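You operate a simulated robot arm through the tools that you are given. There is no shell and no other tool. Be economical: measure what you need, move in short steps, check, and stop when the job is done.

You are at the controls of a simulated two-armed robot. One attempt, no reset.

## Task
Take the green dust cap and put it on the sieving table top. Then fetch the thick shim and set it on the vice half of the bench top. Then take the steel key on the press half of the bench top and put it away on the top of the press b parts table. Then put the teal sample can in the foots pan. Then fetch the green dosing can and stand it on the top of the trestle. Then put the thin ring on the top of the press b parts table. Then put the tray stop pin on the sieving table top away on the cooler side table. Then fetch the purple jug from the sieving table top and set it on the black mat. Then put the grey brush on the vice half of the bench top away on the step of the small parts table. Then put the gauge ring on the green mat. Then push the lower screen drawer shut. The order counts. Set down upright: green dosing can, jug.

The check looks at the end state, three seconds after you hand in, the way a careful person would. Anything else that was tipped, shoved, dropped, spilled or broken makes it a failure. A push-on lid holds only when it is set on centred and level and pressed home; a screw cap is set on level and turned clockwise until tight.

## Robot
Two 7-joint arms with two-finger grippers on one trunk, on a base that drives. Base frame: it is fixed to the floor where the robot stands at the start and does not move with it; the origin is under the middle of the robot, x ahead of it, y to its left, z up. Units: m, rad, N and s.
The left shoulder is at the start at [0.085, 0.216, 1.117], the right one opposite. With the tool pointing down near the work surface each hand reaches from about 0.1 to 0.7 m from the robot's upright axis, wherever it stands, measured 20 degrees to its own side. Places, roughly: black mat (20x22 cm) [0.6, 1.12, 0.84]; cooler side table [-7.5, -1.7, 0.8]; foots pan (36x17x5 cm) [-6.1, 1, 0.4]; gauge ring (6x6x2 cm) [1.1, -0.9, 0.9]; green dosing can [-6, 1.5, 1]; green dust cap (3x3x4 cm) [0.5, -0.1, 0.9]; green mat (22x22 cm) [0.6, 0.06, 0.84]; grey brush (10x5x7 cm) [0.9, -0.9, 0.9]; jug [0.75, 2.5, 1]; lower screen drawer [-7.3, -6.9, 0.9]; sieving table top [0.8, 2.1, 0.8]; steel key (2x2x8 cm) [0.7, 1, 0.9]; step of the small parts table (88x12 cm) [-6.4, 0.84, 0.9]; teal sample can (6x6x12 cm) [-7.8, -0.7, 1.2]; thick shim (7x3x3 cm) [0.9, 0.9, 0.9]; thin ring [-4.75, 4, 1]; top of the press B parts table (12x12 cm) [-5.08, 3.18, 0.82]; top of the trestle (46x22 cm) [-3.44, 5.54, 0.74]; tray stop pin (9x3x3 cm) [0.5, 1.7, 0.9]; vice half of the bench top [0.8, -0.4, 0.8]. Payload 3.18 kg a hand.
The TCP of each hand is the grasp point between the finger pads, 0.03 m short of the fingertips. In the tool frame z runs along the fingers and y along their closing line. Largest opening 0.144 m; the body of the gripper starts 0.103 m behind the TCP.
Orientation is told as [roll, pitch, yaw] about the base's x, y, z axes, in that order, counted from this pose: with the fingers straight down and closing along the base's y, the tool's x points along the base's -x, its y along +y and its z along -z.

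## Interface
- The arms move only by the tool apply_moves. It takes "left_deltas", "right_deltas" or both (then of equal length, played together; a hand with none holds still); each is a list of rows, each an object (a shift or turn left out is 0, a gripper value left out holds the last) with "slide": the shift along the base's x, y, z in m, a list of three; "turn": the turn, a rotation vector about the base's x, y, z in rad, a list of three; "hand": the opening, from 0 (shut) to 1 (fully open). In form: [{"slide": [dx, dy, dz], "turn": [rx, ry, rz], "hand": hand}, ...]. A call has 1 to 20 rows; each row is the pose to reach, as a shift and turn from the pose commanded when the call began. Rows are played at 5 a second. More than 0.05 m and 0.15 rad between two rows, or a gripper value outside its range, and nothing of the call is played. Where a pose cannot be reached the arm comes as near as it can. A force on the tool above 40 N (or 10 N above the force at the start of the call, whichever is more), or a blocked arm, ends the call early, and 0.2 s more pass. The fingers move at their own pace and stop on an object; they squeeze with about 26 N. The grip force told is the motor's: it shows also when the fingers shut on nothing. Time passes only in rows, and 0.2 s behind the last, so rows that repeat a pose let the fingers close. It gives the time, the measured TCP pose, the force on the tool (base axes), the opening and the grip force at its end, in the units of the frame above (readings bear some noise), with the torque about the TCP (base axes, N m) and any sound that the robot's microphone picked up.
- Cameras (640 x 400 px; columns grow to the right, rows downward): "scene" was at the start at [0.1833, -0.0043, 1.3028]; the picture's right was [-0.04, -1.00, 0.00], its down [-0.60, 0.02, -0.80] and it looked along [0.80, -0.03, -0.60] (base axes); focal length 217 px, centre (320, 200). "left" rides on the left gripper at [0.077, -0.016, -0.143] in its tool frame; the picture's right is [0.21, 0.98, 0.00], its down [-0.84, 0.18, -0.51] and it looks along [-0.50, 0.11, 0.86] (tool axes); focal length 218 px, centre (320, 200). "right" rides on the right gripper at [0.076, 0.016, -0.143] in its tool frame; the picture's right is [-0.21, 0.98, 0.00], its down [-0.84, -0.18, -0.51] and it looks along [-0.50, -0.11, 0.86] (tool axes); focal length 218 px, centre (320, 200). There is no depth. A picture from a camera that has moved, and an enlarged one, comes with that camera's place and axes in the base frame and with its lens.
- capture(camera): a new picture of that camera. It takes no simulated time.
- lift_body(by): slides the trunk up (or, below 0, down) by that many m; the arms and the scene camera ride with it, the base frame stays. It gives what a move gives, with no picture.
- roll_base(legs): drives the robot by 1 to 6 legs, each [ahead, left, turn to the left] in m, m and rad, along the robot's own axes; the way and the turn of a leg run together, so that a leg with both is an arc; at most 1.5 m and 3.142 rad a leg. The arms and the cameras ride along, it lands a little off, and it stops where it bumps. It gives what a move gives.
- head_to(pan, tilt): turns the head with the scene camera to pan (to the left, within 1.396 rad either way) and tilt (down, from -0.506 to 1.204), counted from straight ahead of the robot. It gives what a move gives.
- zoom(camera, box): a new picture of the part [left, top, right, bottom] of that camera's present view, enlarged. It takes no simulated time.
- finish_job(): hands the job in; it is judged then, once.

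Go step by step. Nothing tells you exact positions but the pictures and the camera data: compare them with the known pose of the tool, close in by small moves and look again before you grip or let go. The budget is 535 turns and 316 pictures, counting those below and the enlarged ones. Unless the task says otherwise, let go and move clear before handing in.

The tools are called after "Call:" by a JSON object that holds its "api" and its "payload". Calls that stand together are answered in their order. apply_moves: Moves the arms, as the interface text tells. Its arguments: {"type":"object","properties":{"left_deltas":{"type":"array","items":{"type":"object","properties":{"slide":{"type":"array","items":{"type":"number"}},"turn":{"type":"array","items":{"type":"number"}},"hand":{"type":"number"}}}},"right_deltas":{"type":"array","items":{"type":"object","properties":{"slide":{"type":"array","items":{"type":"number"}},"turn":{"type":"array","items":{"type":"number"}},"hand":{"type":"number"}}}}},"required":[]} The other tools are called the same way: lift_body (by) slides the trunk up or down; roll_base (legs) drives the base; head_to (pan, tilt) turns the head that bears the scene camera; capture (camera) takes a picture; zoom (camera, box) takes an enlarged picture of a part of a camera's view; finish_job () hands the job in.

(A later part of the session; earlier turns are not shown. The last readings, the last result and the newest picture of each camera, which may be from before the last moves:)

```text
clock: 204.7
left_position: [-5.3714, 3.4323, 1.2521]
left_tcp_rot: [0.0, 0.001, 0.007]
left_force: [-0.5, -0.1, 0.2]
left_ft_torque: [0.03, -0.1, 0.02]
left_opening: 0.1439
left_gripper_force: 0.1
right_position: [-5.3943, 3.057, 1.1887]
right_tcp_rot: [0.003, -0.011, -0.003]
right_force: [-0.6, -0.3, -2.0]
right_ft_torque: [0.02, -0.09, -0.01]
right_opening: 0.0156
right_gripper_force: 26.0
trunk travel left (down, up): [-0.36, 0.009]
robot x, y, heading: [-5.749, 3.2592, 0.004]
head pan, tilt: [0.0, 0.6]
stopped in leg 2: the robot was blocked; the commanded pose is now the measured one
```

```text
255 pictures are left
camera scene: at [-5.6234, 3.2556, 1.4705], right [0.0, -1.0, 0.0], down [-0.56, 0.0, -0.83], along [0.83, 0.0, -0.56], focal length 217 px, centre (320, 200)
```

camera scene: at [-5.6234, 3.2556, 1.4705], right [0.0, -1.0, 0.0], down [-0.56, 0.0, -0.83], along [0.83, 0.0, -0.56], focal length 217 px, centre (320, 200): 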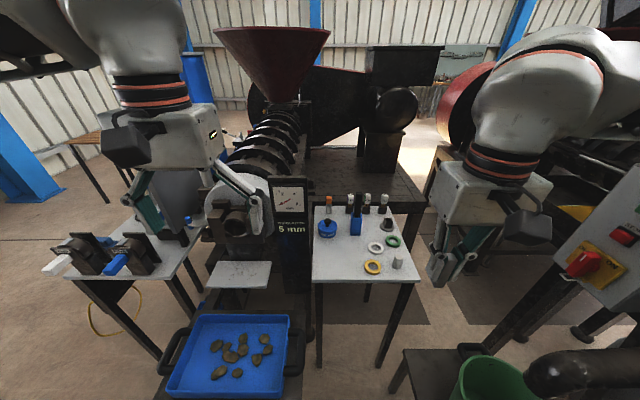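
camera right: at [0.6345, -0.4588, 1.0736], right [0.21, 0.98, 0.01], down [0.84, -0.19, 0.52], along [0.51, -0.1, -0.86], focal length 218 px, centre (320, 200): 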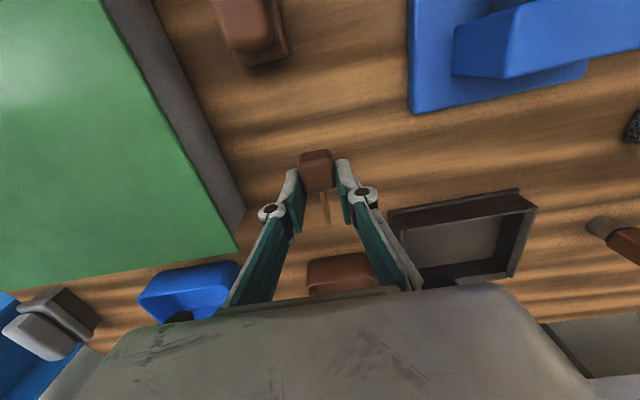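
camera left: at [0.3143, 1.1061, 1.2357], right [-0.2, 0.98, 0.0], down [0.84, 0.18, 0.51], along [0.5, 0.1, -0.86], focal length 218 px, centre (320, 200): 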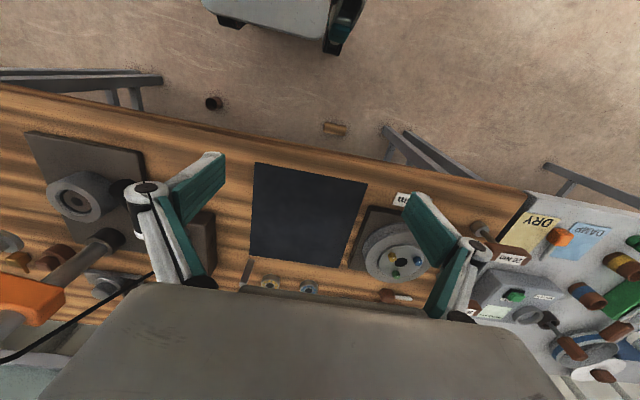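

The base touched something at x≈-5.75, but the tables look undisturbed and the target is within reach. I'll set the key at about (-5.09, 3.145), clear of the post, leaving room beside it for the ring.

Call:
{"api": "apply_moves", "payload": {"right_deltas": [{"slide": [0.045, 0.015, 0]}, {"slide": [0.09, 0.03, 0]}, {"slide": [0.135, 0.045, 0]}, {"slide": [0.18, 0.06, 0]}, {"slide": [0.225, 0.075, 0]}, {"slide": [0.27, 0.088, 0]}, {"slide": [0.304, 0.088, -0.03]}, {"slide": [0.304, 0.088, -0.08]}, {"slide": [0.304, 0.088, -0.13]}, {"slide": [0.304, 0.088, -0.18]}, {"slide": [0.304, 0.088, -0.2]}]}}

Call:
{"api": "capture", "payload": {"camera": "right"}}

Call:
{"api": "zoom", "payload": {"camera": "scene", "box": [240, 160, 440, 300]}}

```text
clock: 207.1
left_position: [-5.3694, 3.4321, 1.2509]
left_tcp_rot: [0.0, 0.002, 0.006]
left_force: [1.1, -0.8, -0.9]
left_ft_torque: [0.01, 0.02, -0.03]
left_opening: 0.1441
left_gripper_force: 0.2
right_position: [-5.0873, 3.145, 0.9858]
right_tcp_rot: [0.003, -0.01, -0.005]
right_force: [0.4, 0.3, -0.6]
right_ft_torque: [0.0, 0.03, 0.03]
right_opening: 0.0157
right_gripper_force: 26.1
trunk travel left (down, up): [-0.36, 0.009]
robot x, y, heading: [-5.7488, 3.2563, 0.007]
head pan, tilt: [0.0, 0.6]
```

```text
254 pictures are left
camera right: at [-5.1665, 3.1616, 1.127], right [0.21, 0.98, 0.01], down [0.84, -0.18, 0.52], along [0.51, -0.1, -0.86], focal length 218 px, centre (320, 200)
```

right: 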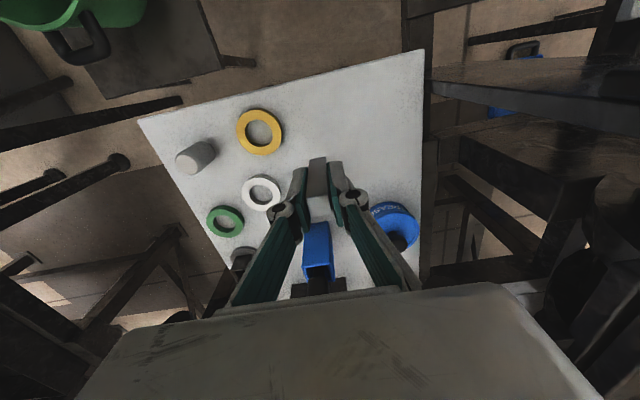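

```text
2.86 times, centred on (340, 230) of scene
camera zoom: at [-5.6198, 3.2558, 1.4702], right [0.0, -1.0, 0.0], down [-0.57, 0.0, -0.82], along [0.82, 0.0, -0.57], focal length 620 px, centre (263, 114)
```

zoom: 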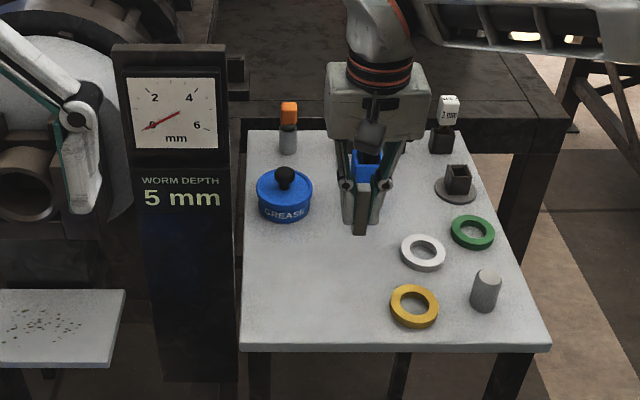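

I'll pull 2.5 cm toward me for clearance from the tall brush handle, and lower the key to just above the table.

Call:
{"api": "apply_moves", "payload": {"right_deltas": [{"slide": [-0.022, 0, -0.03]}, {"slide": [-0.022, 0, -0.07]}, {"slide": [-0.022, 0, -0.093]}, {"slide": [-0.022, 0, -0.098]}, {"slide": [-0.022, 0, -0.101]}, {"slide": [-0.022, 0, -0.104]}, {"slide": [-0.022, 0, -0.107]}, {"slide": [-0.022, 0, -0.11]}, {"slide": [-0.022, 0, -0.113]}]}}

Call:
{"api": "zoom", "payload": {"camera": "scene", "box": [280, 190, 400, 280]}}

```text
clock: 209.1
left_position: [-5.3674, 3.4319, 1.2515]
left_tcp_rot: [0.002, 0.002, 0.008]
left_force: [-0.9, 0.0, -0.7]
left_ft_torque: [0.0, 0.03, 0.01]
left_opening: 0.1439
left_gripper_force: 0.1
right_position: [-5.1093, 3.1459, 0.8743]
right_tcp_rot: [0.004, -0.011, -0.003]
right_force: [0.4, 0.0, -1.9]
right_ft_torque: [-0.01, 0.01, -0.02]
right_opening: 0.0152
right_gripper_force: 25.8
trunk travel left (down, up): [-0.36, 0.009]
robot x, y, heading: [-5.7516, 3.2585, 0.004]
head pan, tilt: [0.0, 0.6]
```

```text
4.44 times, centred on (340, 235) of scene
camera zoom: at [-5.6198, 3.2557, 1.4701], right [0.0, -1.0, 0.0], down [-0.57, 0.0, -0.82], along [0.82, 0.0, -0.57], focal length 964 px, centre (231, 44)
```

zoom: 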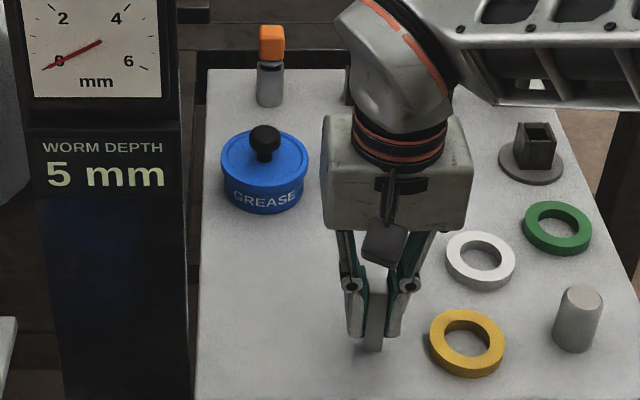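

Not touching yet. I'll continue in 2 mm steps until contact.

Call:
{"api": "apply_moves", "payload": {"right_deltas": [{"slide": [0, 0, -0.002]}, {"slide": [0, 0, -0.004]}, {"slide": [0, 0, -0.006]}, {"slide": [0, 0, -0.006]}]}}

```text
clock: 210.1
left_position: [-5.37, 3.4315, 1.2513]
left_tcp_rot: [0.0, 0.001, 0.007]
left_force: [-0.6, 0.2, -0.5]
left_ft_torque: [-0.01, 0.0, -0.01]
left_opening: 0.1438
left_gripper_force: 0.2
right_position: [-5.1083, 3.144, 0.8689]
right_tcp_rot: [0.003, -0.009, -0.004]
right_force: [0.9, -0.2, -1.8]
right_ft_torque: [-0.01, -0.01, 0.04]
right_opening: 0.0154
right_gripper_force: 26.0
trunk travel left (down, up): [-0.36, 0.009]
robot x, y, heading: [-5.7493, 3.2592, 0.008]
head pan, tilt: [0.0, 0.6]
```

Call:
{"api": "apply_moves", "payload": {"right_deltas": [{"slide": [0, 0, -0.0015]}, {"slide": [0, 0, -0.003]}, {"slide": [0, 0, -0.0045]}, {"slide": [0, 0, -0.006]}, {"slide": [0, 0, -0.0075]}, {"slide": [0, 0, -0.009]}, {"slide": [0, 0, -0.0105]}, {"slide": [0, 0, -0.012]}]}}

```text
clock: 211.9
left_position: [-5.3715, 3.4333, 1.2536]
left_tcp_rot: [-0.001, 0.002, 0.005]
left_force: [0.1, 0.3, -0.3]
left_ft_torque: [0.03, 0.02, -0.01]
left_opening: 0.144
left_gripper_force: 0.0
right_position: [-5.1097, 3.146, 0.858]
right_tcp_rot: [0.004, -0.014, -0.003]
right_force: [3.2, 1.4, 22.4]
right_ft_torque: [0.01, -0.06, -0.02]
right_opening: 0.0156
right_gripper_force: 26.1
trunk travel left (down, up): [-0.36, 0.009]
robot x, y, heading: [-5.7531, 3.2562, 0.002]
head pan, tilt: [0.0, 0.6]
```

The key is in contact with the table. I'll ease up 1 mm, release and lift away.

Call:
{"api": "apply_moves", "payload": {"right_deltas": [{"slide": [0, 0, 0.001]}, {"slide": [0, 0, 0.001], "hand": 0.18}, {"slide": [0, 0, 0.001], "hand": 0.25}, {"slide": [0, 0, 0.001], "hand": 0.25}, {"slide": [0, 0, 0.04]}, {"slide": [0, 0, 0.08]}, {"slide": [0, 0, 0.12]}, {"slide": [0, 0, 0.16]}, {"slide": [-0.02, 0, 0.2]}, {"slide": [-0.05, 0, 0.24]}, {"slide": [-0.08, -0.02, 0.27]}, {"slide": [-0.12, -0.04, 0.29]}, {"slide": [-0.16, -0.05, 0.3]}, {"slide": [-0.2, -0.06, 0.31]}]}}

Call:
{"api": "zoom", "payload": {"camera": "scene", "box": [240, 160, 440, 300]}}

```text
clock: 214.9
left_position: [-5.3705, 3.4317, 1.251]
left_tcp_rot: [-0.001, 0.003, 0.007]
left_force: [-0.6, 0.7, -1.0]
left_ft_torque: [-0.02, -0.01, 0.0]
left_opening: 0.1438
left_gripper_force: 0.2
right_position: [-5.3105, 3.0838, 1.169]
right_tcp_rot: [0.006, -0.014, -0.004]
right_force: [-0.9, -0.4, -0.4]
right_ft_torque: [0.04, -0.02, -0.01]
right_opening: 0.0359
right_gripper_force: 0.0
trunk travel left (down, up): [-0.36, 0.009]
robot x, y, heading: [-5.7513, 3.2572, -0.0]
head pan, tilt: [0.0, 0.6]
```

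```text
2.86 times, centred on (340, 230) of scene
camera zoom: at [-5.6215, 3.255, 1.4703], right [0.0, -1.0, 0.0], down [-0.56, 0.0, -0.83], along [0.83, 0.0, -0.56], focal length 620 px, centre (263, 114)
```

zoom: 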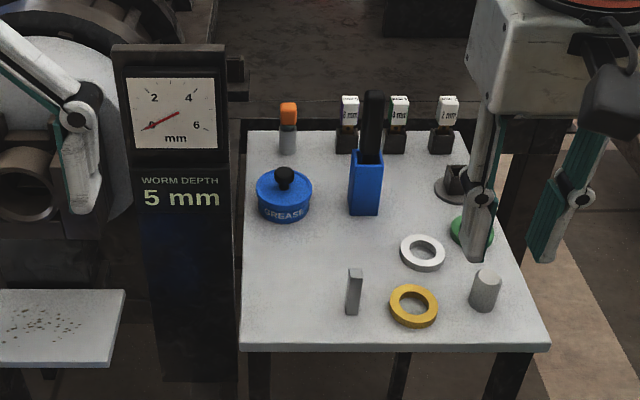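

The key stands on the parts table. Next is the teal sample can near (-7.8, -0.7). I'll back out and look down the hall toward -y.

Call:
{"api": "roll_base", "payload": {"legs": [[-0.5, 0.0, 0], [-0.9, 0.5, 0], [0, 0, -1.571]]}}

Call:
{"api": "head_to", "payload": {"pan": 0.0, "tilt": 0.35}}

Call:
{"api": "capture", "payload": {"camera": "scene"}}

```text
clock: 226.5
left_position: [-6.9675, 3.3754, 1.2506]
left_tcp_rot: [0.001, 0.001, -1.562]
left_force: [0.3, 0.1, 0.2]
left_ft_torque: [0.04, -0.02, -0.02]
left_opening: 0.1439
left_gripper_force: 0.1
right_position: [-7.3142, 3.3124, 1.1667]
right_tcp_rot: [0.003, -0.011, -1.573]
right_force: [-0.3, 0.4, 0.5]
right_ft_torque: [0.01, 0.0, -0.02]
right_opening: 0.0362
right_gripper_force: 0.1
trunk travel left (down, up): [-0.36, 0.009]
robot x, y, heading: [-7.143, 3.755, -1.566]
head pan, tilt: [0.0, 0.6]
```

```text
clock: 227.3
left_position: [-6.9664, 3.3745, 1.2512]
left_tcp_rot: [0.001, 0.003, -1.562]
left_force: [-0.4, -0.3, 0.4]
left_ft_torque: [0.0, 0.01, -0.01]
left_opening: 0.144
left_gripper_force: 0.1
right_position: [-7.3133, 3.3121, 1.167]
right_tcp_rot: [0.003, -0.011, -1.574]
right_force: [0.0, 0.2, 0.7]
right_ft_torque: [0.0, 0.01, -0.02]
right_opening: 0.036
right_gripper_force: 0.0
trunk travel left (down, up): [-0.36, 0.009]
robot x, y, heading: [-7.143, 3.7559, -1.567]
head pan, tilt: [0.0, 0.351]
```

```text
250 pictures are left
camera scene: at [-7.1417, 3.6196, 1.4929], right [-1.0, 0.0, 0.0], down [0.0, 0.34, -0.94], along [0.0, -0.94, -0.34], focal length 217 px, centre (320, 200)
```

scene: 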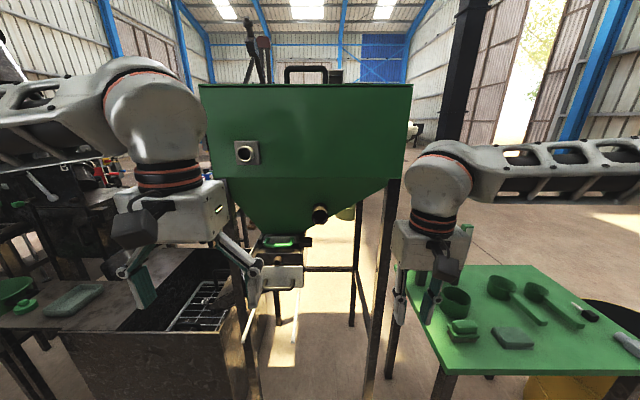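

The green hopper and a green table block the direct way south. I'll look to the right (west) for a passage.

Call:
{"api": "head_to", "payload": {"pan": -0.9, "tilt": 0.35}}

Call:
{"api": "capture", "payload": {"camera": "scene"}}

```text
clock: 228.5
left_position: [-6.9679, 3.3741, 1.2509]
left_tcp_rot: [0.001, 0.002, -1.564]
left_force: [-0.7, 0.0, 0.9]
left_ft_torque: [-0.03, 0.02, 0.0]
left_opening: 0.1442
left_gripper_force: 0.1
right_position: [-7.3152, 3.3126, 1.1673]
right_tcp_rot: [0.003, -0.011, -1.575]
right_force: [-0.3, 1.3, -0.3]
right_ft_torque: [-0.03, -0.01, -0.01]
right_opening: 0.0361
right_gripper_force: 0.0
trunk travel left (down, up): [-0.36, 0.009]
robot x, y, heading: [-7.1449, 3.7559, -1.569]
head pan, tilt: [-0.901, 0.351]
```

```text
249 pictures are left
camera scene: at [-7.2148, 3.6545, 1.4929], right [-0.63, 0.78, 0.0], down [0.27, 0.21, -0.94], along [-0.73, -0.59, -0.34], focal length 217 px, centre (320, 200)
```

scene: 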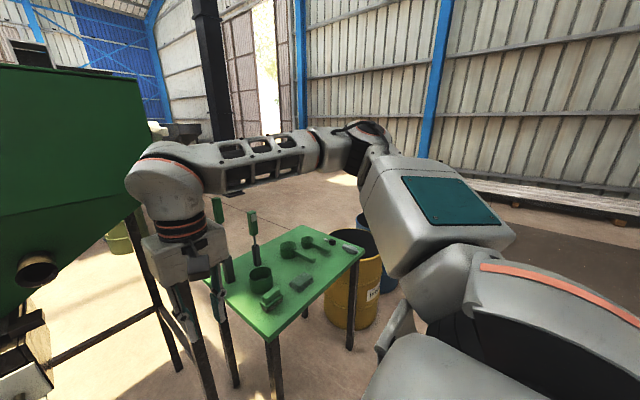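

West of the green table and yellow drum the floor is open. I'll go round that way to x≈-9.4 and look south.

Call:
{"api": "roll_base", "payload": {"legs": [[-0.15, -0.3, 0], [0, -1.0, 0], [0, -1.0, 0]]}}

Call:
{"api": "head_to", "payload": {"pan": 0.3, "tilt": 0.3}}

Call:
{"api": "capture", "payload": {"camera": "scene"}}

```text
clock: 249.3
left_position: [-9.2905, 3.529, 1.2521]
left_tcp_rot: [-0.001, 0.001, -1.565]
left_force: [0.3, -0.4, -0.6]
left_ft_torque: [0.01, -0.01, -0.01]
left_opening: 0.144
left_gripper_force: 0.1
right_position: [-9.6375, 3.4677, 1.166]
right_tcp_rot: [0.003, -0.009, -1.576]
right_force: [-0.7, -0.2, -0.1]
right_ft_torque: [0.01, 0.01, 0.01]
right_opening: 0.0361
right_gripper_force: 0.1
trunk travel left (down, up): [-0.36, 0.009]
robot x, y, heading: [-9.4657, 3.9078, -1.569]
head pan, tilt: [-0.901, 0.351]
```

```text
clock: 250.7
left_position: [-9.2899, 3.5293, 1.25]
left_tcp_rot: [-0.001, 0.002, -1.565]
left_force: [-0.1, -0.3, 0.7]
left_ft_torque: [0.0, -0.04, -0.01]
left_opening: 0.1439
left_gripper_force: 0.0
right_position: [-9.6385, 3.4686, 1.1674]
right_tcp_rot: [0.003, -0.01, -1.576]
right_force: [0.0, -0.3, 0.1]
right_ft_torque: [0.0, -0.01, 0.0]
right_opening: 0.0362
right_gripper_force: 0.1
trunk travel left (down, up): [-0.36, 0.009]
robot x, y, heading: [-9.4652, 3.9096, -1.568]
head pan, tilt: [0.3, 0.3]
```

```text
248 pictures are left
camera scene: at [-9.4371, 3.7789, 1.4977], right [-0.95, -0.3, 0.0], down [-0.09, 0.28, -0.96], along [0.28, -0.91, -0.3], focal length 217 px, centre (320, 200)
```

scene: 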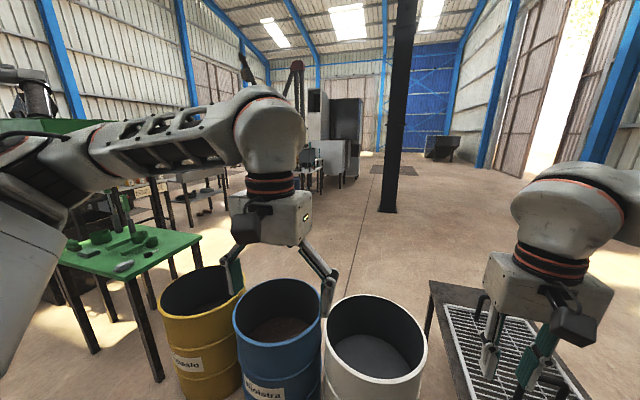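

Drums and a grating stand lie just south. I'll pass further west (x≈-10.9), then go south to y≈1.4 and look east.

Call:
{"api": "roll_base", "payload": {"legs": [[0, -1.4, 0], [1.3, 0, 0], [1.3, 0, 0]]}}

Call:
{"api": "head_to", "payload": {"pan": 0.8, "tilt": 0.3}}

Call:
{"api": "capture", "payload": {"camera": "scene"}}

```text
clock: 275.2
left_position: [-10.6674, 0.933, 1.2508]
left_tcp_rot: [-0.001, 0.002, -1.561]
left_force: [-0.1, 0.0, -0.8]
left_ft_torque: [0.0, -0.01, -0.03]
left_opening: 0.144
left_gripper_force: 0.1
right_position: [-11.0133, 0.8713, 1.1673]
right_tcp_rot: [0.004, -0.012, -1.573]
right_force: [-0.7, 0.3, 0.8]
right_ft_torque: [0.03, 0.02, -0.03]
right_opening: 0.0358
right_gripper_force: 0.1
trunk travel left (down, up): [-0.36, 0.009]
robot x, y, heading: [-10.8471, 1.3115, -1.564]
head pan, tilt: [0.3, 0.3]
```

```text
clock: 276.1
left_position: [-10.6681, 0.9324, 1.2508]
left_tcp_rot: [-0.001, 0.001, -1.56]
left_force: [0.4, 0.7, 0.0]
left_ft_torque: [-0.01, -0.01, -0.01]
left_opening: 0.144
left_gripper_force: 0.2
right_position: [-11.0138, 0.871, 1.1676]
right_tcp_rot: [0.006, -0.011, -1.569]
right_force: [0.2, -0.3, 0.6]
right_ft_torque: [0.0, -0.01, 0.01]
right_opening: 0.0359
right_gripper_force: 0.1
trunk travel left (down, up): [-0.36, 0.009]
robot x, y, heading: [-10.841, 1.3116, -1.56]
head pan, tilt: [0.799, 0.3]
```

```text
247 pictures are left
camera scene: at [-10.776, 1.2063, 1.4977], right [-0.69, -0.72, 0.0], down [-0.21, 0.2, -0.96], along [0.69, -0.66, -0.3], focal length 217 px, centre (320, 200)
```

scene: 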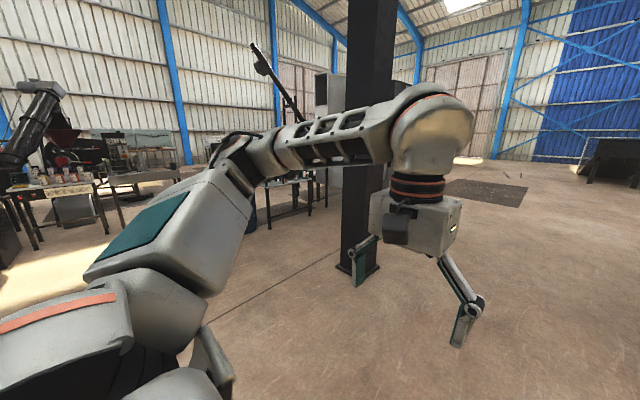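

I'll turn to face east and look over the cooler/press A side.

Call:
{"api": "roll_base", "payload": {"legs": [[0, 0, 1.3]]}}

Call:
{"api": "head_to", "payload": {"pan": 0, "tilt": 0.25}}

Call:
{"api": "capture", "payload": {"camera": "scene"}}

Call:
{"api": "zoom", "payload": {"camera": "scene", "box": [210, 110, 430, 250]}}

```text
clock: 279.7
left_position: [-10.4312, 1.3786, 1.2515]
left_tcp_rot: [0.0, 0.002, -0.27]
left_force: [1.0, -0.8, -0.6]
left_ft_torque: [0.01, 0.02, -0.01]
left_opening: 0.144
left_gripper_force: 0.1
right_position: [-10.4661, 1.0279, 1.1678]
right_tcp_rot: [0.004, -0.011, -0.28]
right_force: [-1.0, -0.3, -0.4]
right_ft_torque: [-0.01, 0.0, 0.05]
right_opening: 0.0362
right_gripper_force: 0.1
trunk travel left (down, up): [-0.36, 0.009]
robot x, y, heading: [-10.8417, 1.3115, -0.275]
head pan, tilt: [0.799, 0.3]
```

```text
clock: 280.9
left_position: [-10.4307, 1.3783, 1.252]
left_tcp_rot: [0.001, 0.001, -0.268]
left_force: [0.5, 0.1, -0.5]
left_ft_torque: [0.0, 0.0, 0.04]
left_opening: 0.1439
left_gripper_force: 0.2
right_position: [-10.4665, 1.0275, 1.167]
right_tcp_rot: [0.005, -0.011, -0.278]
right_force: [0.1, 1.0, 0.2]
right_ft_torque: [0.01, 0.0, 0.03]
right_opening: 0.0357
right_gripper_force: 0.0
trunk travel left (down, up): [-0.36, 0.009]
robot x, y, heading: [-10.8445, 1.3144, -0.268]
head pan, tilt: [0.0, 0.25]
```

```text
246 pictures are left
camera scene: at [-10.7148, 1.2754, 1.5024], right [-0.27, -0.96, 0.0], down [-0.24, 0.07, -0.97], along [0.93, -0.26, -0.25], focal length 217 px, centre (320, 200)
```

scene: 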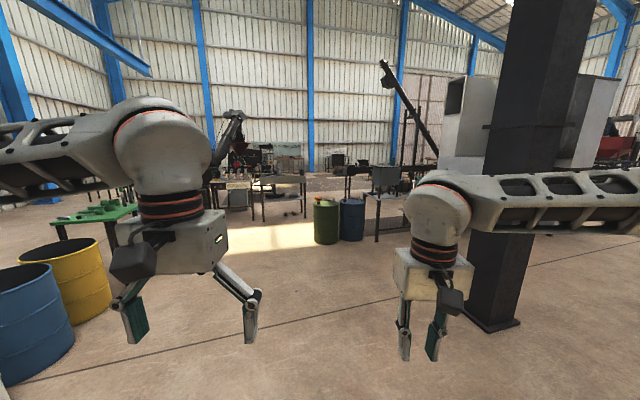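

```text
2.86 times, centred on (320, 180) of scene
camera zoom: at [-10.7148, 1.2754, 1.5024], right [-0.27, -0.96, 0.0], down [-0.24, 0.07, -0.97], along [0.93, -0.26, -0.25], focal length 620 px, centre (320, 257)
```

zoom: 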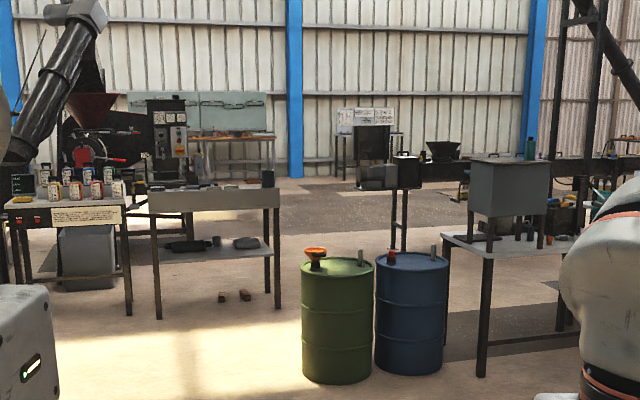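

The teal can stands on the grey tank on a table at about (-7.8, -0.7). I'll drive east, then south, to face it at x≈-8.6.

Call:
{"api": "roll_base", "payload": {"legs": [[0, 0, 0.268], [1.1, 0, 0], [1.1, 0, 0], [0, -1.0, 0], [0, -1.0, 0]]}}

Call:
{"api": "head_to", "payload": {"pan": 0, "tilt": 0.4}}

Call:
{"api": "capture", "payload": {"camera": "scene"}}

```text
clock: 309.9
left_position: [-8.2959, -0.5418, 1.2516]
left_tcp_rot: [-0.001, 0.001, 0.006]
left_force: [1.4, 0.4, 0.3]
left_ft_torque: [0.04, -0.02, -0.01]
left_opening: 0.1437
left_gripper_force: 0.0
right_position: [-8.2347, -0.8891, 1.1671]
right_tcp_rot: [0.004, -0.01, -0.002]
right_force: [-0.2, 0.4, 0.3]
right_ft_torque: [0.01, 0.0, 0.03]
right_opening: 0.0356
right_gripper_force: 0.0
trunk travel left (down, up): [-0.36, 0.009]
robot x, y, heading: [-8.6766, -0.719, 0.005]
head pan, tilt: [0.0, 0.25]
```

```text
clock: 310.6
left_position: [-8.2954, -0.5427, 1.2506]
left_tcp_rot: [0.0, 0.003, 0.005]
left_force: [-0.2, 0.3, -0.4]
left_ft_torque: [-0.03, -0.01, 0.0]
left_opening: 0.1441
left_gripper_force: 0.1
right_position: [-8.2356, -0.8901, 1.1665]
right_tcp_rot: [0.003, -0.01, -0.008]
right_force: [-0.4, 0.0, -0.2]
right_ft_torque: [0.02, -0.02, 0.02]
right_opening: 0.0362
right_gripper_force: 0.1
trunk travel left (down, up): [-0.36, 0.009]
robot x, y, heading: [-8.6736, -0.7202, -0.002]
head pan, tilt: [0.0, 0.4]
```

```text
244 pictures are left
camera scene: at [-8.5428, -0.7179, 1.4884], right [0.0, -1.0, 0.0], down [-0.39, 0.0, -0.92], along [0.92, 0.0, -0.39], focal length 217 px, centre (320, 200)
```

scene: 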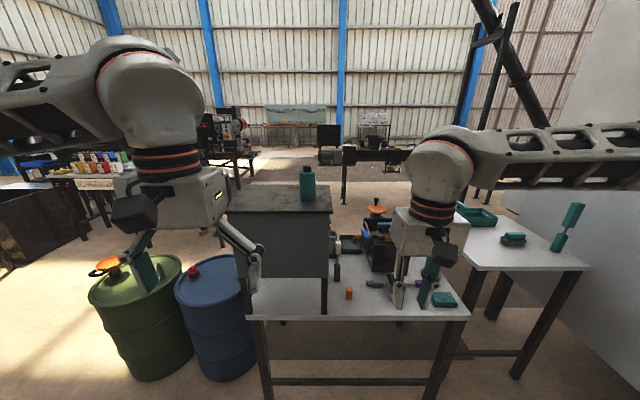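

The teal can with its black cap is on the tank at about (-7.71, -0.665). I'll raise the left hand first, then move so the left hand faces the can.

Call:
{"api": "apply_moves", "payload": {"left_deltas": [{"slide": [0, 0, 0.04], "hand": 0.85}, {"slide": [0, 0, 0.08]}, {"slide": [0, 0, 0.12]}, {"slide": [0, 0, 0.14]}]}}

Call:
{"api": "roll_base", "payload": {"legs": [[0, -0.15, 0], [0.32, 0, 0]]}}

Call:
{"api": "head_to", "payload": {"pan": 0.15, "tilt": 0.45}}

Call:
{"api": "capture", "payload": {"camera": "scene"}}

Call:
{"api": "zoom", "payload": {"camera": "scene", "box": [200, 140, 360, 240]}}

```text
clock: 311.6
left_position: [-8.2981, -0.5424, 1.3929]
left_tcp_rot: [-0.001, 0.003, 0.005]
left_force: [0.9, 0.1, 0.5]
left_ft_torque: [0.02, 0.02, -0.01]
left_opening: 0.1223
left_gripper_force: 0.1
right_position: [-8.2353, -0.8888, 1.167]
right_tcp_rot: [0.002, -0.011, -0.006]
right_force: [-0.5, -0.9, -0.3]
right_ft_torque: [0.01, 0.02, -0.01]
right_opening: 0.036
right_gripper_force: 0.0
trunk travel left (down, up): [-0.36, 0.009]
robot x, y, heading: [-8.676, -0.7209, 0.004]
head pan, tilt: [0.0, 0.4]
```

```text
clock: 315.3
left_position: [-7.9751, -0.6879, 1.392]
left_tcp_rot: [-0.001, 0.002, 0.011]
left_force: [-0.7, 0.5, -0.5]
left_ft_torque: [-0.02, -0.03, 0.0]
left_opening: 0.1224
left_gripper_force: 0.0
right_position: [-7.913, -1.0355, 1.1683]
right_tcp_rot: [0.003, -0.01, 0.0]
right_force: [0.6, 1.1, -0.7]
right_ft_torque: [0.02, 0.03, 0.01]
right_opening: 0.036
right_gripper_force: 0.0
trunk travel left (down, up): [-0.36, 0.009]
robot x, y, heading: [-8.357, -0.8639, 0.004]
head pan, tilt: [0.0, 0.4]
```

```text
clock: 316.0
left_position: [-7.9758, -0.6898, 1.3915]
left_tcp_rot: [0.0, 0.001, 0.01]
left_force: [0.3, 0.0, -0.2]
left_ft_torque: [-0.02, -0.02, 0.01]
left_opening: 0.1222
left_gripper_force: 0.0
right_position: [-7.9137, -1.0363, 1.1671]
right_tcp_rot: [0.004, -0.013, 0.0]
right_force: [-0.1, -0.3, 0.7]
right_ft_torque: [0.0, -0.04, -0.01]
right_opening: 0.0359
right_gripper_force: 0.1
trunk travel left (down, up): [-0.36, 0.009]
robot x, y, heading: [-8.3553, -0.8669, 0.01]
head pan, tilt: [0.15, 0.45]
```

```text
243 pictures are left
camera scene: at [-8.2235, -0.8523, 1.4837], right [0.16, -0.99, 0.0], down [-0.43, -0.07, -0.9], along [0.89, 0.14, -0.43], focal length 217 px, centre (320, 200)
```

scene: 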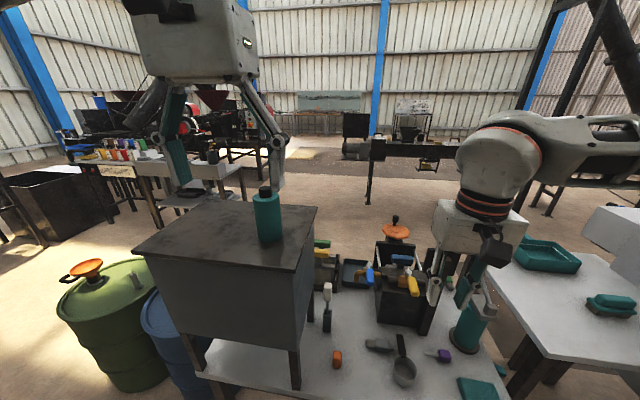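

```text
4.00 times, centred on (280, 190) of scene
camera zoom: at [-8.2235, -0.8523, 1.4837], right [0.16, -0.99, 0.0], down [-0.43, -0.07, -0.9], along [0.89, 0.14, -0.43], focal length 867 px, centre (480, 240)
```

zoom: 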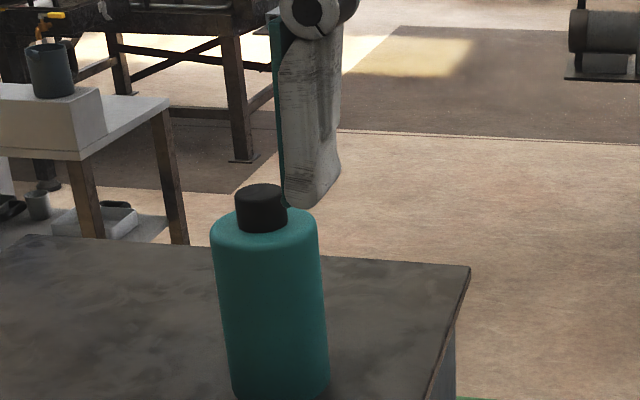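

Triangulation puts the can at about (-7.825, -0.672), standing on the tank top at z≈1.18, cap top 1.31. I'll move the left hand over it.

Call:
{"api": "apply_moves", "payload": {"left_deltas": [{"slide": [0.04, 0.005, 0]}, {"slide": [0.08, 0.01, 0]}, {"slide": [0.12, 0.015, 0]}, {"slide": [0.15, 0.018, 0]}]}}

Call:
{"api": "capture", "payload": {"camera": "left"}}

```text
clock: 317.0
left_position: [-7.8677, -0.679, 1.3738]
left_tcp_rot: [0.001, 0.0, 0.008]
left_force: [0.7, -0.2, 0.4]
left_ft_torque: [0.0, -0.06, -0.03]
left_opening: 0.122
left_gripper_force: 0.0
left hand out of reach, approached as far as the arm can: row 3, 4
right_position: [-7.9129, -1.0351, 1.1668]
right_tcp_rot: [0.004, -0.011, 0.001]
right_force: [-0.4, -0.2, -0.1]
right_ft_torque: [0.0, -0.01, 0.01]
right_opening: 0.0362
right_gripper_force: 0.0
trunk travel left (down, up): [-0.36, 0.009]
robot x, y, heading: [-8.3545, -0.8659, 0.008]
head pan, tilt: [0.15, 0.45]
```

```text
241 pictures are left
camera left: at [-7.9454, -0.6965, 1.5165], right [-0.22, 0.98, 0.0], down [0.84, 0.19, 0.51], along [0.49, 0.11, -0.86], focal length 218 px, centre (320, 200)
```

left: 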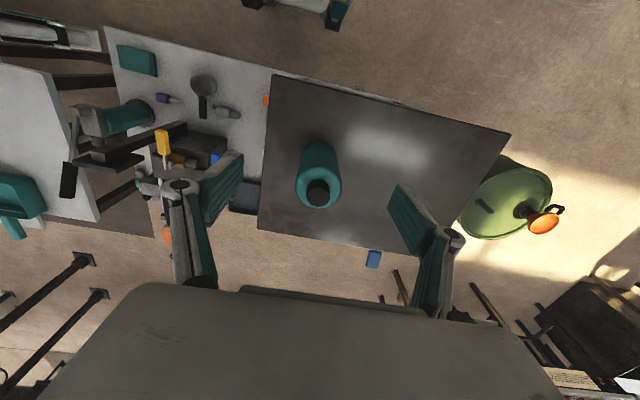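

The arm falls 4 cm short at this height, but reach grows lower down. The fingers straddle the can, so I'll descend and then move forward onto it.

Call:
{"api": "apply_moves", "payload": {"left_deltas": [{"slide": [0.0, 0.004, -0.04]}, {"slide": [0.0, 0.004, -0.08]}, {"slide": [0.0, 0.004, -0.12]}, {"slide": [0.0, 0.004, -0.135]}, {"slide": [0.018, 0.004, -0.135]}, {"slide": [0.036, 0.004, -0.135]}]}}

Call:
{"api": "capture", "payload": {"camera": "left"}}

```text
clock: 318.4
left_position: [-7.8315, -0.6759, 1.2396]
left_tcp_rot: [-0.002, 0.002, 0.01]
left_force: [0.0, -0.9, 0.0]
left_ft_torque: [0.03, -0.01, -0.01]
left_opening: 0.1223
left_gripper_force: 0.0
right_position: [-7.9121, -1.0349, 1.1667]
right_tcp_rot: [0.003, -0.011, 0.0]
right_force: [-0.1, 0.2, -0.5]
right_ft_torque: [-0.03, 0.01, 0.0]
right_opening: 0.0357
right_gripper_force: 0.1
trunk travel left (down, up): [-0.36, 0.009]
robot x, y, heading: [-8.3534, -0.8636, 0.009]
head pan, tilt: [0.15, 0.45]
```

```text
240 pictures are left
camera left: at [-7.9078, -0.6928, 1.3826], right [-0.22, 0.98, 0.0], down [0.84, 0.19, 0.51], along [0.49, 0.11, -0.86], focal length 218 px, centre (320, 200)
```

left: 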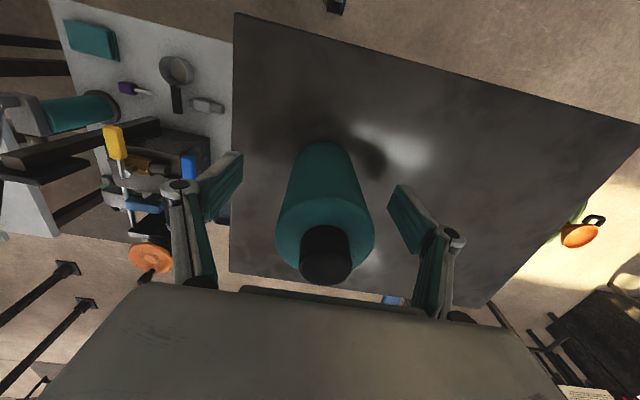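

The can is centred between the pads. I'll close and lift.

Call:
{"api": "apply_moves", "payload": {"left_deltas": [{"slide": [-0.006, 0, -0.002], "hand": 0.6}, {"slide": [-0.006, 0, -0.002], "hand": 0.3}, {"slide": [-0.006, 0, -0.002], "hand": 0.3}, {"slide": [-0.006, 0, -0.002], "hand": 0.3}, {"slide": [-0.006, 0, 0.02], "hand": 0.3}, {"slide": [-0.006, 0, 0.05], "hand": 0.3}, {"slide": [-0.04, 0, 0.07], "hand": 0.3}, {"slide": [-0.08, 0, 0.08], "hand": 0.3}, {"slide": [-0.12, 0, 0.08], "hand": 0.3}, {"slide": [-0.16, 0, 0.08], "hand": 0.3}]}}

Call:
{"api": "capture", "payload": {"camera": "scene"}}

```text
clock: 320.6
left_position: [-7.993, -0.6746, 1.3193]
left_tcp_rot: [0.002, 0.003, 0.01]
left_force: [-0.1, 0.1, -2.5]
left_ft_torque: [-0.02, -0.01, 0.0]
left_opening: 0.055
left_gripper_force: 25.8
right_position: [-7.9141, -1.0356, 1.1674]
right_tcp_rot: [0.003, -0.01, 0.0]
right_force: [-0.1, 0.4, 0.3]
right_ft_torque: [0.02, -0.01, -0.01]
right_opening: 0.0358
right_gripper_force: 0.0
trunk travel left (down, up): [-0.36, 0.009]
robot x, y, heading: [-8.3536, -0.8662, 0.014]
head pan, tilt: [0.15, 0.45]
```

```text
239 pictures are left
camera scene: at [-8.2243, -0.8518, 1.4838], right [0.16, -0.99, 0.0], down [-0.43, -0.07, -0.9], along [0.89, 0.14, -0.43], focal length 217 px, centre (320, 200)
```

scene: 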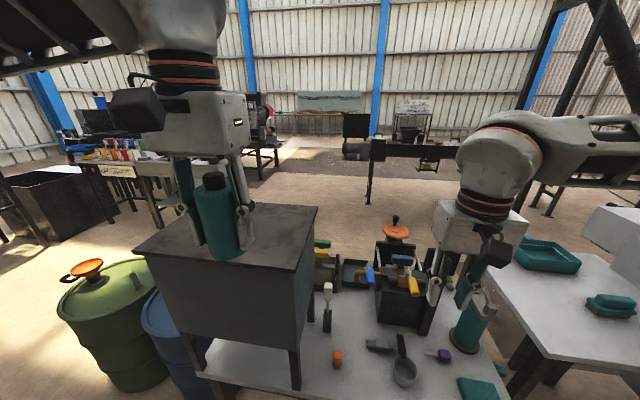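

The teal can is held upright. I'll back off and drive north to y≈1.0 to look at the small parts table and foots pan.

Call:
{"api": "roll_base", "payload": {"legs": [[-0.4, 0, -0.012], [0, 0.95, 0], [0, 0.95, 0]]}}

Call:
{"api": "head_to", "payload": {"pan": 0, "tilt": 0.4}}

Call:
{"api": "capture", "payload": {"camera": "scene"}}

Call:
{"api": "zoom", "payload": {"camera": "scene", "box": [200, 140, 440, 290]}}

```text
clock: 339.6
left_position: [-8.3775, 1.2128, 1.3183]
left_tcp_rot: [0.0, 0.001, -0.007]
left_force: [-1.4, 0.1, -1.9]
left_ft_torque: [-0.02, 0.04, -0.02]
left_opening: 0.055
left_gripper_force: 26.2
right_position: [-8.307, 0.8522, 1.1677]
right_tcp_rot: [0.004, -0.01, -0.018]
right_force: [0.3, -0.3, 0.0]
right_ft_torque: [0.05, -0.04, -0.01]
right_opening: 0.0359
right_gripper_force: 0.1
trunk travel left (down, up): [-0.36, 0.009]
robot x, y, heading: [-8.7422, 1.0318, -0.012]
head pan, tilt: [0.15, 0.45]
```

```text
clock: 340.3
left_position: [-8.3786, 1.213, 1.3187]
left_tcp_rot: [-0.001, 0.001, -0.007]
left_force: [0.6, -0.2, -2.6]
left_ft_torque: [-0.01, -0.01, -0.02]
left_opening: 0.0552
left_gripper_force: 25.5
right_position: [-8.3058, 0.8511, 1.1657]
right_tcp_rot: [0.003, -0.01, -0.017]
right_force: [0.5, -1.3, 0.0]
right_ft_torque: [0.02, 0.0, 0.02]
right_opening: 0.036
right_gripper_force: 0.0
trunk travel left (down, up): [-0.36, 0.009]
robot x, y, heading: [-8.744, 1.0268, -0.011]
head pan, tilt: [0.0, 0.4]
```

```text
238 pictures are left
camera scene: at [-8.6113, 1.0262, 1.4884], right [-0.01, -1.0, 0.0], down [-0.39, 0.0, -0.92], along [0.92, -0.01, -0.39], focal length 217 px, centre (320, 200)
```

scene: 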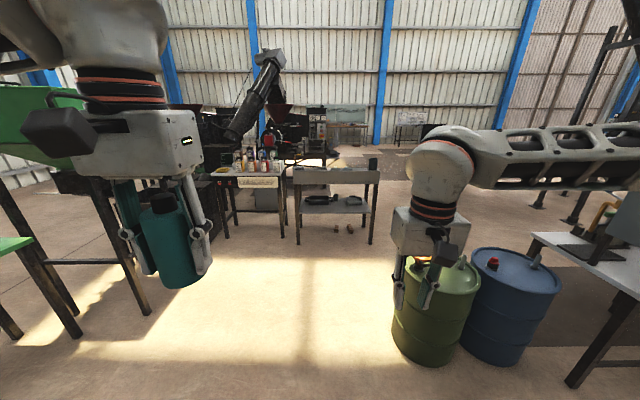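

```text
2.67 times, centred on (320, 215) of scene
camera zoom: at [-8.6113, 1.0262, 1.4884], right [-0.01, -1.0, 0.0], down [-0.39, 0.0, -0.92], along [0.92, -0.01, -0.39], focal length 578 px, centre (320, 160)
```

zoom: 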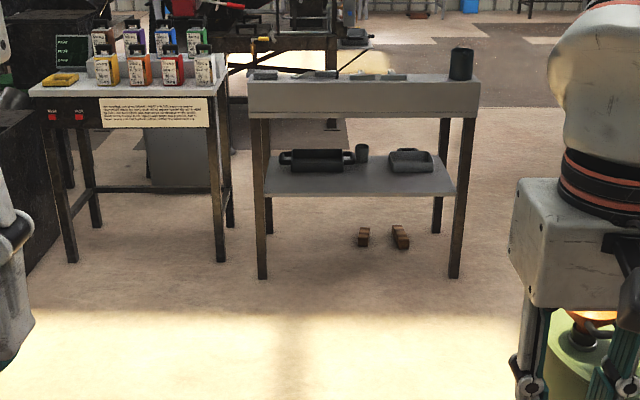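

The small parts table has a lower shelf at z≈0.4 holding the pan, so the can must go in from the front with the hand near horizontal. I'll drive closer to see the table and look for a surface to regrip on.

Call:
{"api": "roll_base", "payload": {"legs": [[1.0, 0, 0.011], [0.35, 0, 0]]}}

Call:
{"api": "head_to", "payload": {"pan": 0, "tilt": 0.6}}

Call:
{"api": "capture", "payload": {"camera": "scene"}}

```text
clock: 347.4
left_position: [-7.0254, 1.2154, 1.3193]
left_tcp_rot: [0.0, 0.0, 0.006]
left_force: [-0.1, -0.9, -1.7]
left_ft_torque: [-0.01, 0.06, 0.0]
left_opening: 0.0552
left_gripper_force: 26.0
right_position: [-6.9483, 0.855, 1.167]
right_tcp_rot: [0.003, -0.01, -0.006]
right_force: [1.2, 0.0, -0.6]
right_ft_torque: [0.01, 0.01, 0.04]
right_opening: 0.0358
right_gripper_force: 0.0
trunk travel left (down, up): [-0.36, 0.009]
robot x, y, heading: [-7.3872, 1.026, -0.004]
head pan, tilt: [0.0, 0.4]
```

```text
clock: 348.1
left_position: [-7.0253, 1.2162, 1.3188]
left_tcp_rot: [0.0, 0.001, 0.006]
left_force: [-0.1, 0.5, -2.6]
left_ft_torque: [0.02, -0.01, 0.02]
left_opening: 0.0552
left_gripper_force: 25.7
right_position: [-6.9492, 0.8539, 1.1673]
right_tcp_rot: [0.005, -0.01, -0.005]
right_force: [0.1, 0.2, 0.3]
right_ft_torque: [0.0, -0.01, -0.01]
right_opening: 0.0362
right_gripper_force: 0.1
trunk travel left (down, up): [-0.36, 0.009]
robot x, y, heading: [-7.3881, 1.0279, 0.001]
head pan, tilt: [0.0, 0.6]
```

```text
236 pictures are left
camera scene: at [-7.2608, 1.0261, 1.4702], right [0.0, -1.0, 0.0], down [-0.56, 0.0, -0.83], along [0.83, 0.0, -0.56], focal length 217 px, centre (320, 200)
```

scene: 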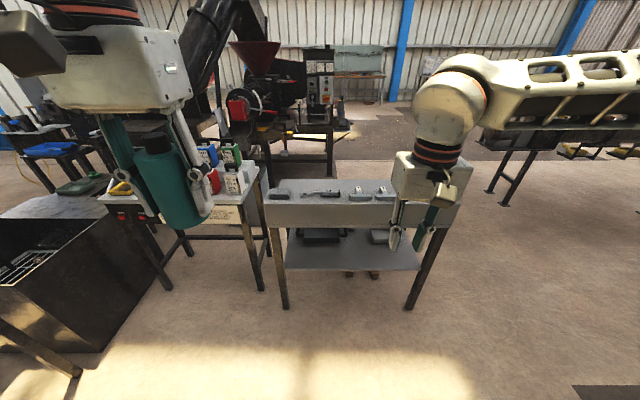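

Call:
{"api": "zoom", "payload": {"camera": "scene", "box": [200, 140, 480, 315]}}

Call:
{"api": "capture", "payload": {"camera": "right"}}

```text
2.29 times, centred on (340, 228) of scene
camera zoom: at [-7.2608, 1.0261, 1.4702], right [0.0, -1.0, 0.0], down [-0.56, 0.0, -0.83], along [0.83, 0.0, -0.56], focal length 496 px, centre (274, 137)
```

zoom: 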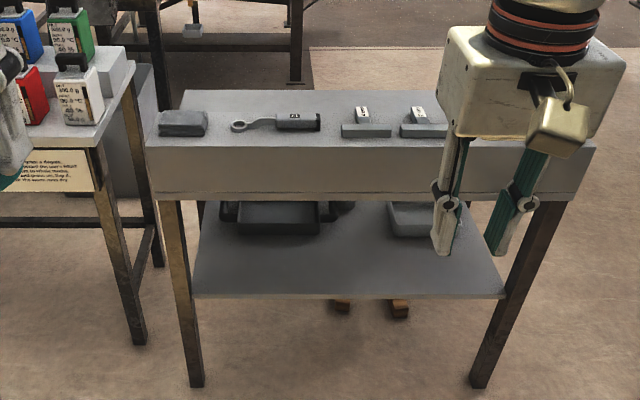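

```text
234 pictures are left
camera right: at [-7.0277, 0.8717, 1.3088], right [0.21, 0.98, 0.01], down [0.84, -0.19, 0.52], along [0.51, -0.11, -0.86], focal length 218 px, centre (320, 200)
```

right: 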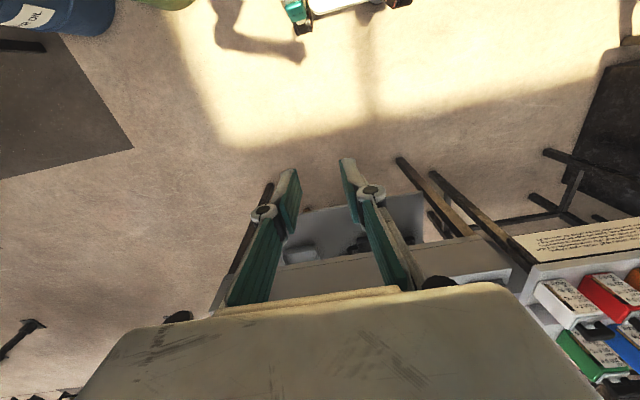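

The step and shelf are visible; the pan sits on the shelf, centred near y≈1.03. I'll lower the trunk to look under the table top.

Call:
{"api": "lift_body", "payload": {"by": -0.34}}

Call:
{"api": "head_to", "payload": {"pan": 0, "tilt": 0.55}}

Call:
{"api": "zoom", "payload": {"camera": "scene", "box": [220, 120, 460, 270]}}

```text
clock: 351.4
left_position: [-7.0269, 1.2156, 0.9789]
left_tcp_rot: [0.001, 0.0, 0.006]
left_force: [-0.1, 0.6, -2.8]
left_ft_torque: [0.03, 0.02, 0.0]
left_opening: 0.0553
left_gripper_force: 25.8
right_position: [-6.9488, 0.8554, 0.8279]
right_tcp_rot: [0.002, -0.01, -0.005]
right_force: [-0.7, 0.5, -0.1]
right_ft_torque: [0.01, -0.04, 0.01]
right_opening: 0.0362
right_gripper_force: 0.0
trunk travel left (down, up): [-0.02, 0.349]
robot x, y, heading: [-7.3944, 1.0287, 0.002]
head pan, tilt: [0.0, 0.6]
```

```text
clock: 352.1
left_position: [-7.0265, 1.2154, 0.9784]
left_tcp_rot: [0.001, 0.001, 0.007]
left_force: [0.1, 0.4, -2.1]
left_ft_torque: [0.01, 0.03, -0.05]
left_opening: 0.0551
left_gripper_force: 25.7
right_position: [-6.9512, 0.8552, 0.8276]
right_tcp_rot: [0.003, -0.011, -0.002]
right_force: [-0.3, -0.8, -0.5]
right_ft_torque: [-0.01, -0.04, -0.01]
right_opening: 0.0361
right_gripper_force: 0.0
trunk travel left (down, up): [-0.02, 0.349]
robot x, y, heading: [-7.3917, 1.0261, 0.003]
head pan, tilt: [0.0, 0.55]
```

```text
2.67 times, centred on (340, 195) of scene
camera zoom: at [-7.0233, 1.0267, 1.0894], right [0.0, -1.0, 0.0], down [-0.52, 0.0, -0.85], along [0.85, 0.0, -0.52], focal length 578 px, centre (267, 213)
```

zoom: 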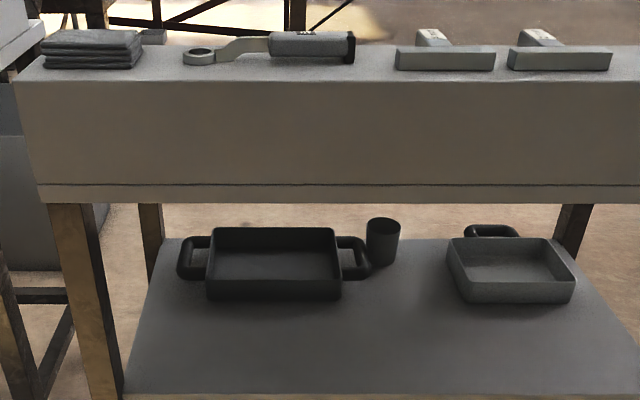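

The pan lies at about x -6.20..-6.04, y≈1.015, free inside. To stand the can in it I'll hand it over in the air to the right hand held nearly horizontal. First I'll pitch the right hand forward.

Call:
{"api": "apply_moves", "payload": {"right_deltas": [{"slide": [0.01, -0.01, 0.01], "turn": [0, -0.14, 0], "hand": 0.8}, {"slide": [0.02, -0.02, 0.02], "turn": [0, -0.28, 0]}, {"slide": [0.03, -0.03, 0.03], "turn": [0, -0.42, 0]}, {"slide": [0.04, -0.04, 0.04], "turn": [0, -0.56, 0]}, {"slide": [0.05, -0.05, 0.05], "turn": [0, -0.7, 0]}, {"slide": [0.06, -0.06, 0.06], "turn": [0, -0.84, 0]}, {"slide": [0.07, -0.07, 0.07], "turn": [0, -0.98, 0]}, {"slide": [0.08, -0.08, 0.08], "turn": [0, -1.12, 0]}, {"slide": [0.08, -0.08, 0.08], "turn": [0, -1.22, 0]}]}}

Call:
{"api": "head_to", "payload": {"pan": 0, "tilt": 0.6}}

Call:
{"api": "capture", "payload": {"camera": "scene"}}

```text
clock: 354.1
left_position: [-7.0257, 1.2179, 0.9801]
left_tcp_rot: [0.0, 0.002, 0.006]
left_force: [-0.3, 0.2, -2.0]
left_ft_torque: [-0.05, 0.02, 0.03]
left_opening: 0.055
left_gripper_force: 25.7
right_position: [-6.762, 0.8304, 1.0188]
right_tcp_rot: [0.01, -1.227, -0.008]
right_force: [-0.1, -0.3, -0.1]
right_ft_torque: [-0.01, -0.02, -0.01]
right_opening: 0.1152
right_gripper_force: 0.0
right hand out of reach, approached as far as the arm can: row 2, 3, 4, 5, 6, 7, 8, 9
trunk travel left (down, up): [-0.02, 0.349]
robot x, y, heading: [-7.3933, 1.0293, 0.004]
head pan, tilt: [0.0, 0.55]
```

```text
clock: 354.7
left_position: [-7.0261, 1.2155, 0.9797]
left_tcp_rot: [0.0, 0.001, 0.006]
left_force: [0.5, 0.2, -2.6]
left_ft_torque: [0.01, 0.03, 0.0]
left_opening: 0.0551
left_gripper_force: 26.0
right_position: [-6.7631, 0.8292, 1.0188]
right_tcp_rot: [0.014, -1.226, -0.014]
right_force: [-0.3, -0.5, -0.3]
right_ft_torque: [0.02, -0.03, 0.0]
right_opening: 0.1151
right_gripper_force: 0.0
trunk travel left (down, up): [-0.02, 0.349]
robot x, y, heading: [-7.3862, 1.0244, 0.002]
head pan, tilt: [0.0, 0.6]
```

```text
232 pictures are left
camera scene: at [-7.0248, 1.0267, 1.085], right [0.0, -1.0, 0.0], down [-0.56, 0.0, -0.83], along [0.83, 0.0, -0.56], focal length 217 px, centre (320, 200)
```

scene: 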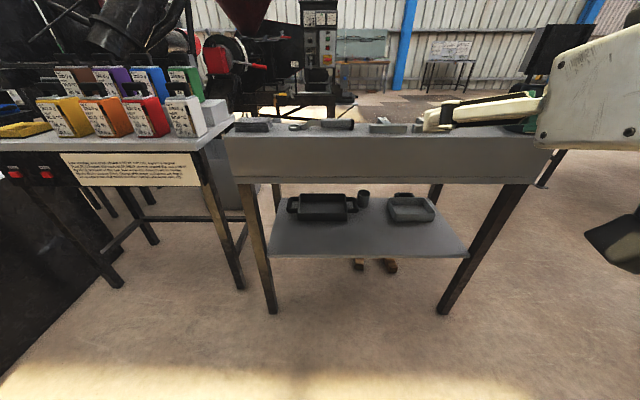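

The lowered torso leaves the right arm cramped. I'll raise the trunk by 0.2 for the handover and check both hands.

Call:
{"api": "lift_body", "payload": {"by": 0.22}}

Call:
{"api": "apply_moves", "payload": {"right_deltas": [{"turn": [0, 0, 0.14], "slide": [0, -0.01, 0]}, {"turn": [0, 0, 0.28], "slide": [-0.01, -0.02, 0]}, {"turn": [0, 0, 0.42], "slide": [-0.02, -0.03, 0]}, {"turn": [0, 0, 0.56], "slide": [-0.03, -0.03, 0]}, {"turn": [0, 0, 0.7], "slide": [-0.04, -0.03, 0]}, {"turn": [0, 0, 0.84], "slide": [-0.05, -0.03, 0]}, {"turn": [0, 0, 0.98], "slide": [-0.06, -0.03, 0]}, {"turn": [0, 0, 1.12], "slide": [-0.07, -0.03, 0]}, {"turn": [0, 0, 1.26], "slide": [-0.08, -0.03, 0]}, {"turn": [0, 0, 1.4], "slide": [-0.09, -0.03, 0]}, {"turn": [0, 0, 1.54], "slide": [-0.1, -0.03, 0]}]}}

Call:
{"api": "capture", "payload": {"camera": "scene"}}

```text
clock: 357.0
left_position: [-7.0245, 1.2156, 1.1992]
left_tcp_rot: [0.001, 0.005, 0.005]
left_force: [0.2, 0.5, -2.2]
left_ft_torque: [0.02, 0.05, 0.0]
left_opening: 0.0549
left_gripper_force: 26.1
right_position: [-6.761, 0.8287, 1.2352]
right_tcp_rot: [0.016, -1.229, -0.014]
right_force: [-0.7, -0.1, -0.6]
right_ft_torque: [-0.01, 0.0, 0.02]
right_opening: 0.1154
right_gripper_force: 0.0
trunk travel left (down, up): [-0.24, 0.129]
robot x, y, heading: [-7.3926, 1.027, 0.003]
head pan, tilt: [0.0, 0.6]
```

```text
clock: 359.4
left_position: [-7.0257, 1.2152, 1.199]
left_tcp_rot: [0.0, 0.005, 0.005]
left_force: [0.3, 0.3, -2.4]
left_ft_torque: [-0.01, 0.06, 0.02]
left_opening: 0.0551
left_gripper_force: 26.0
right_position: [-6.88, 0.8717, 1.2094]
right_tcp_rot: [-0.276, -1.334, 1.242]
right_force: [-0.1, -0.1, -0.1]
right_ft_torque: [0.05, 0.0, 0.04]
right_opening: 0.1153
right_gripper_force: 0.0
right hand out of reach, approached as far as the arm can: row 6, 7, 8, 9, 10, 11
trunk travel left (down, up): [-0.24, 0.129]
robot x, y, heading: [-7.3927, 1.0297, 0.005]
head pan, tilt: [0.0, 0.6]
```

```text
231 pictures are left
camera scene: at [-7.2329, 1.026, 1.3483], right [0.0, -1.0, 0.0], down [-0.57, 0.0, -0.82], along [0.82, 0.0, -0.57], focal length 217 px, centre (320, 200)
```

scene: 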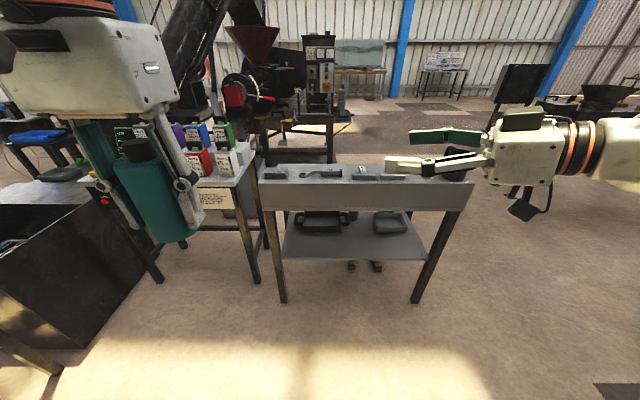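

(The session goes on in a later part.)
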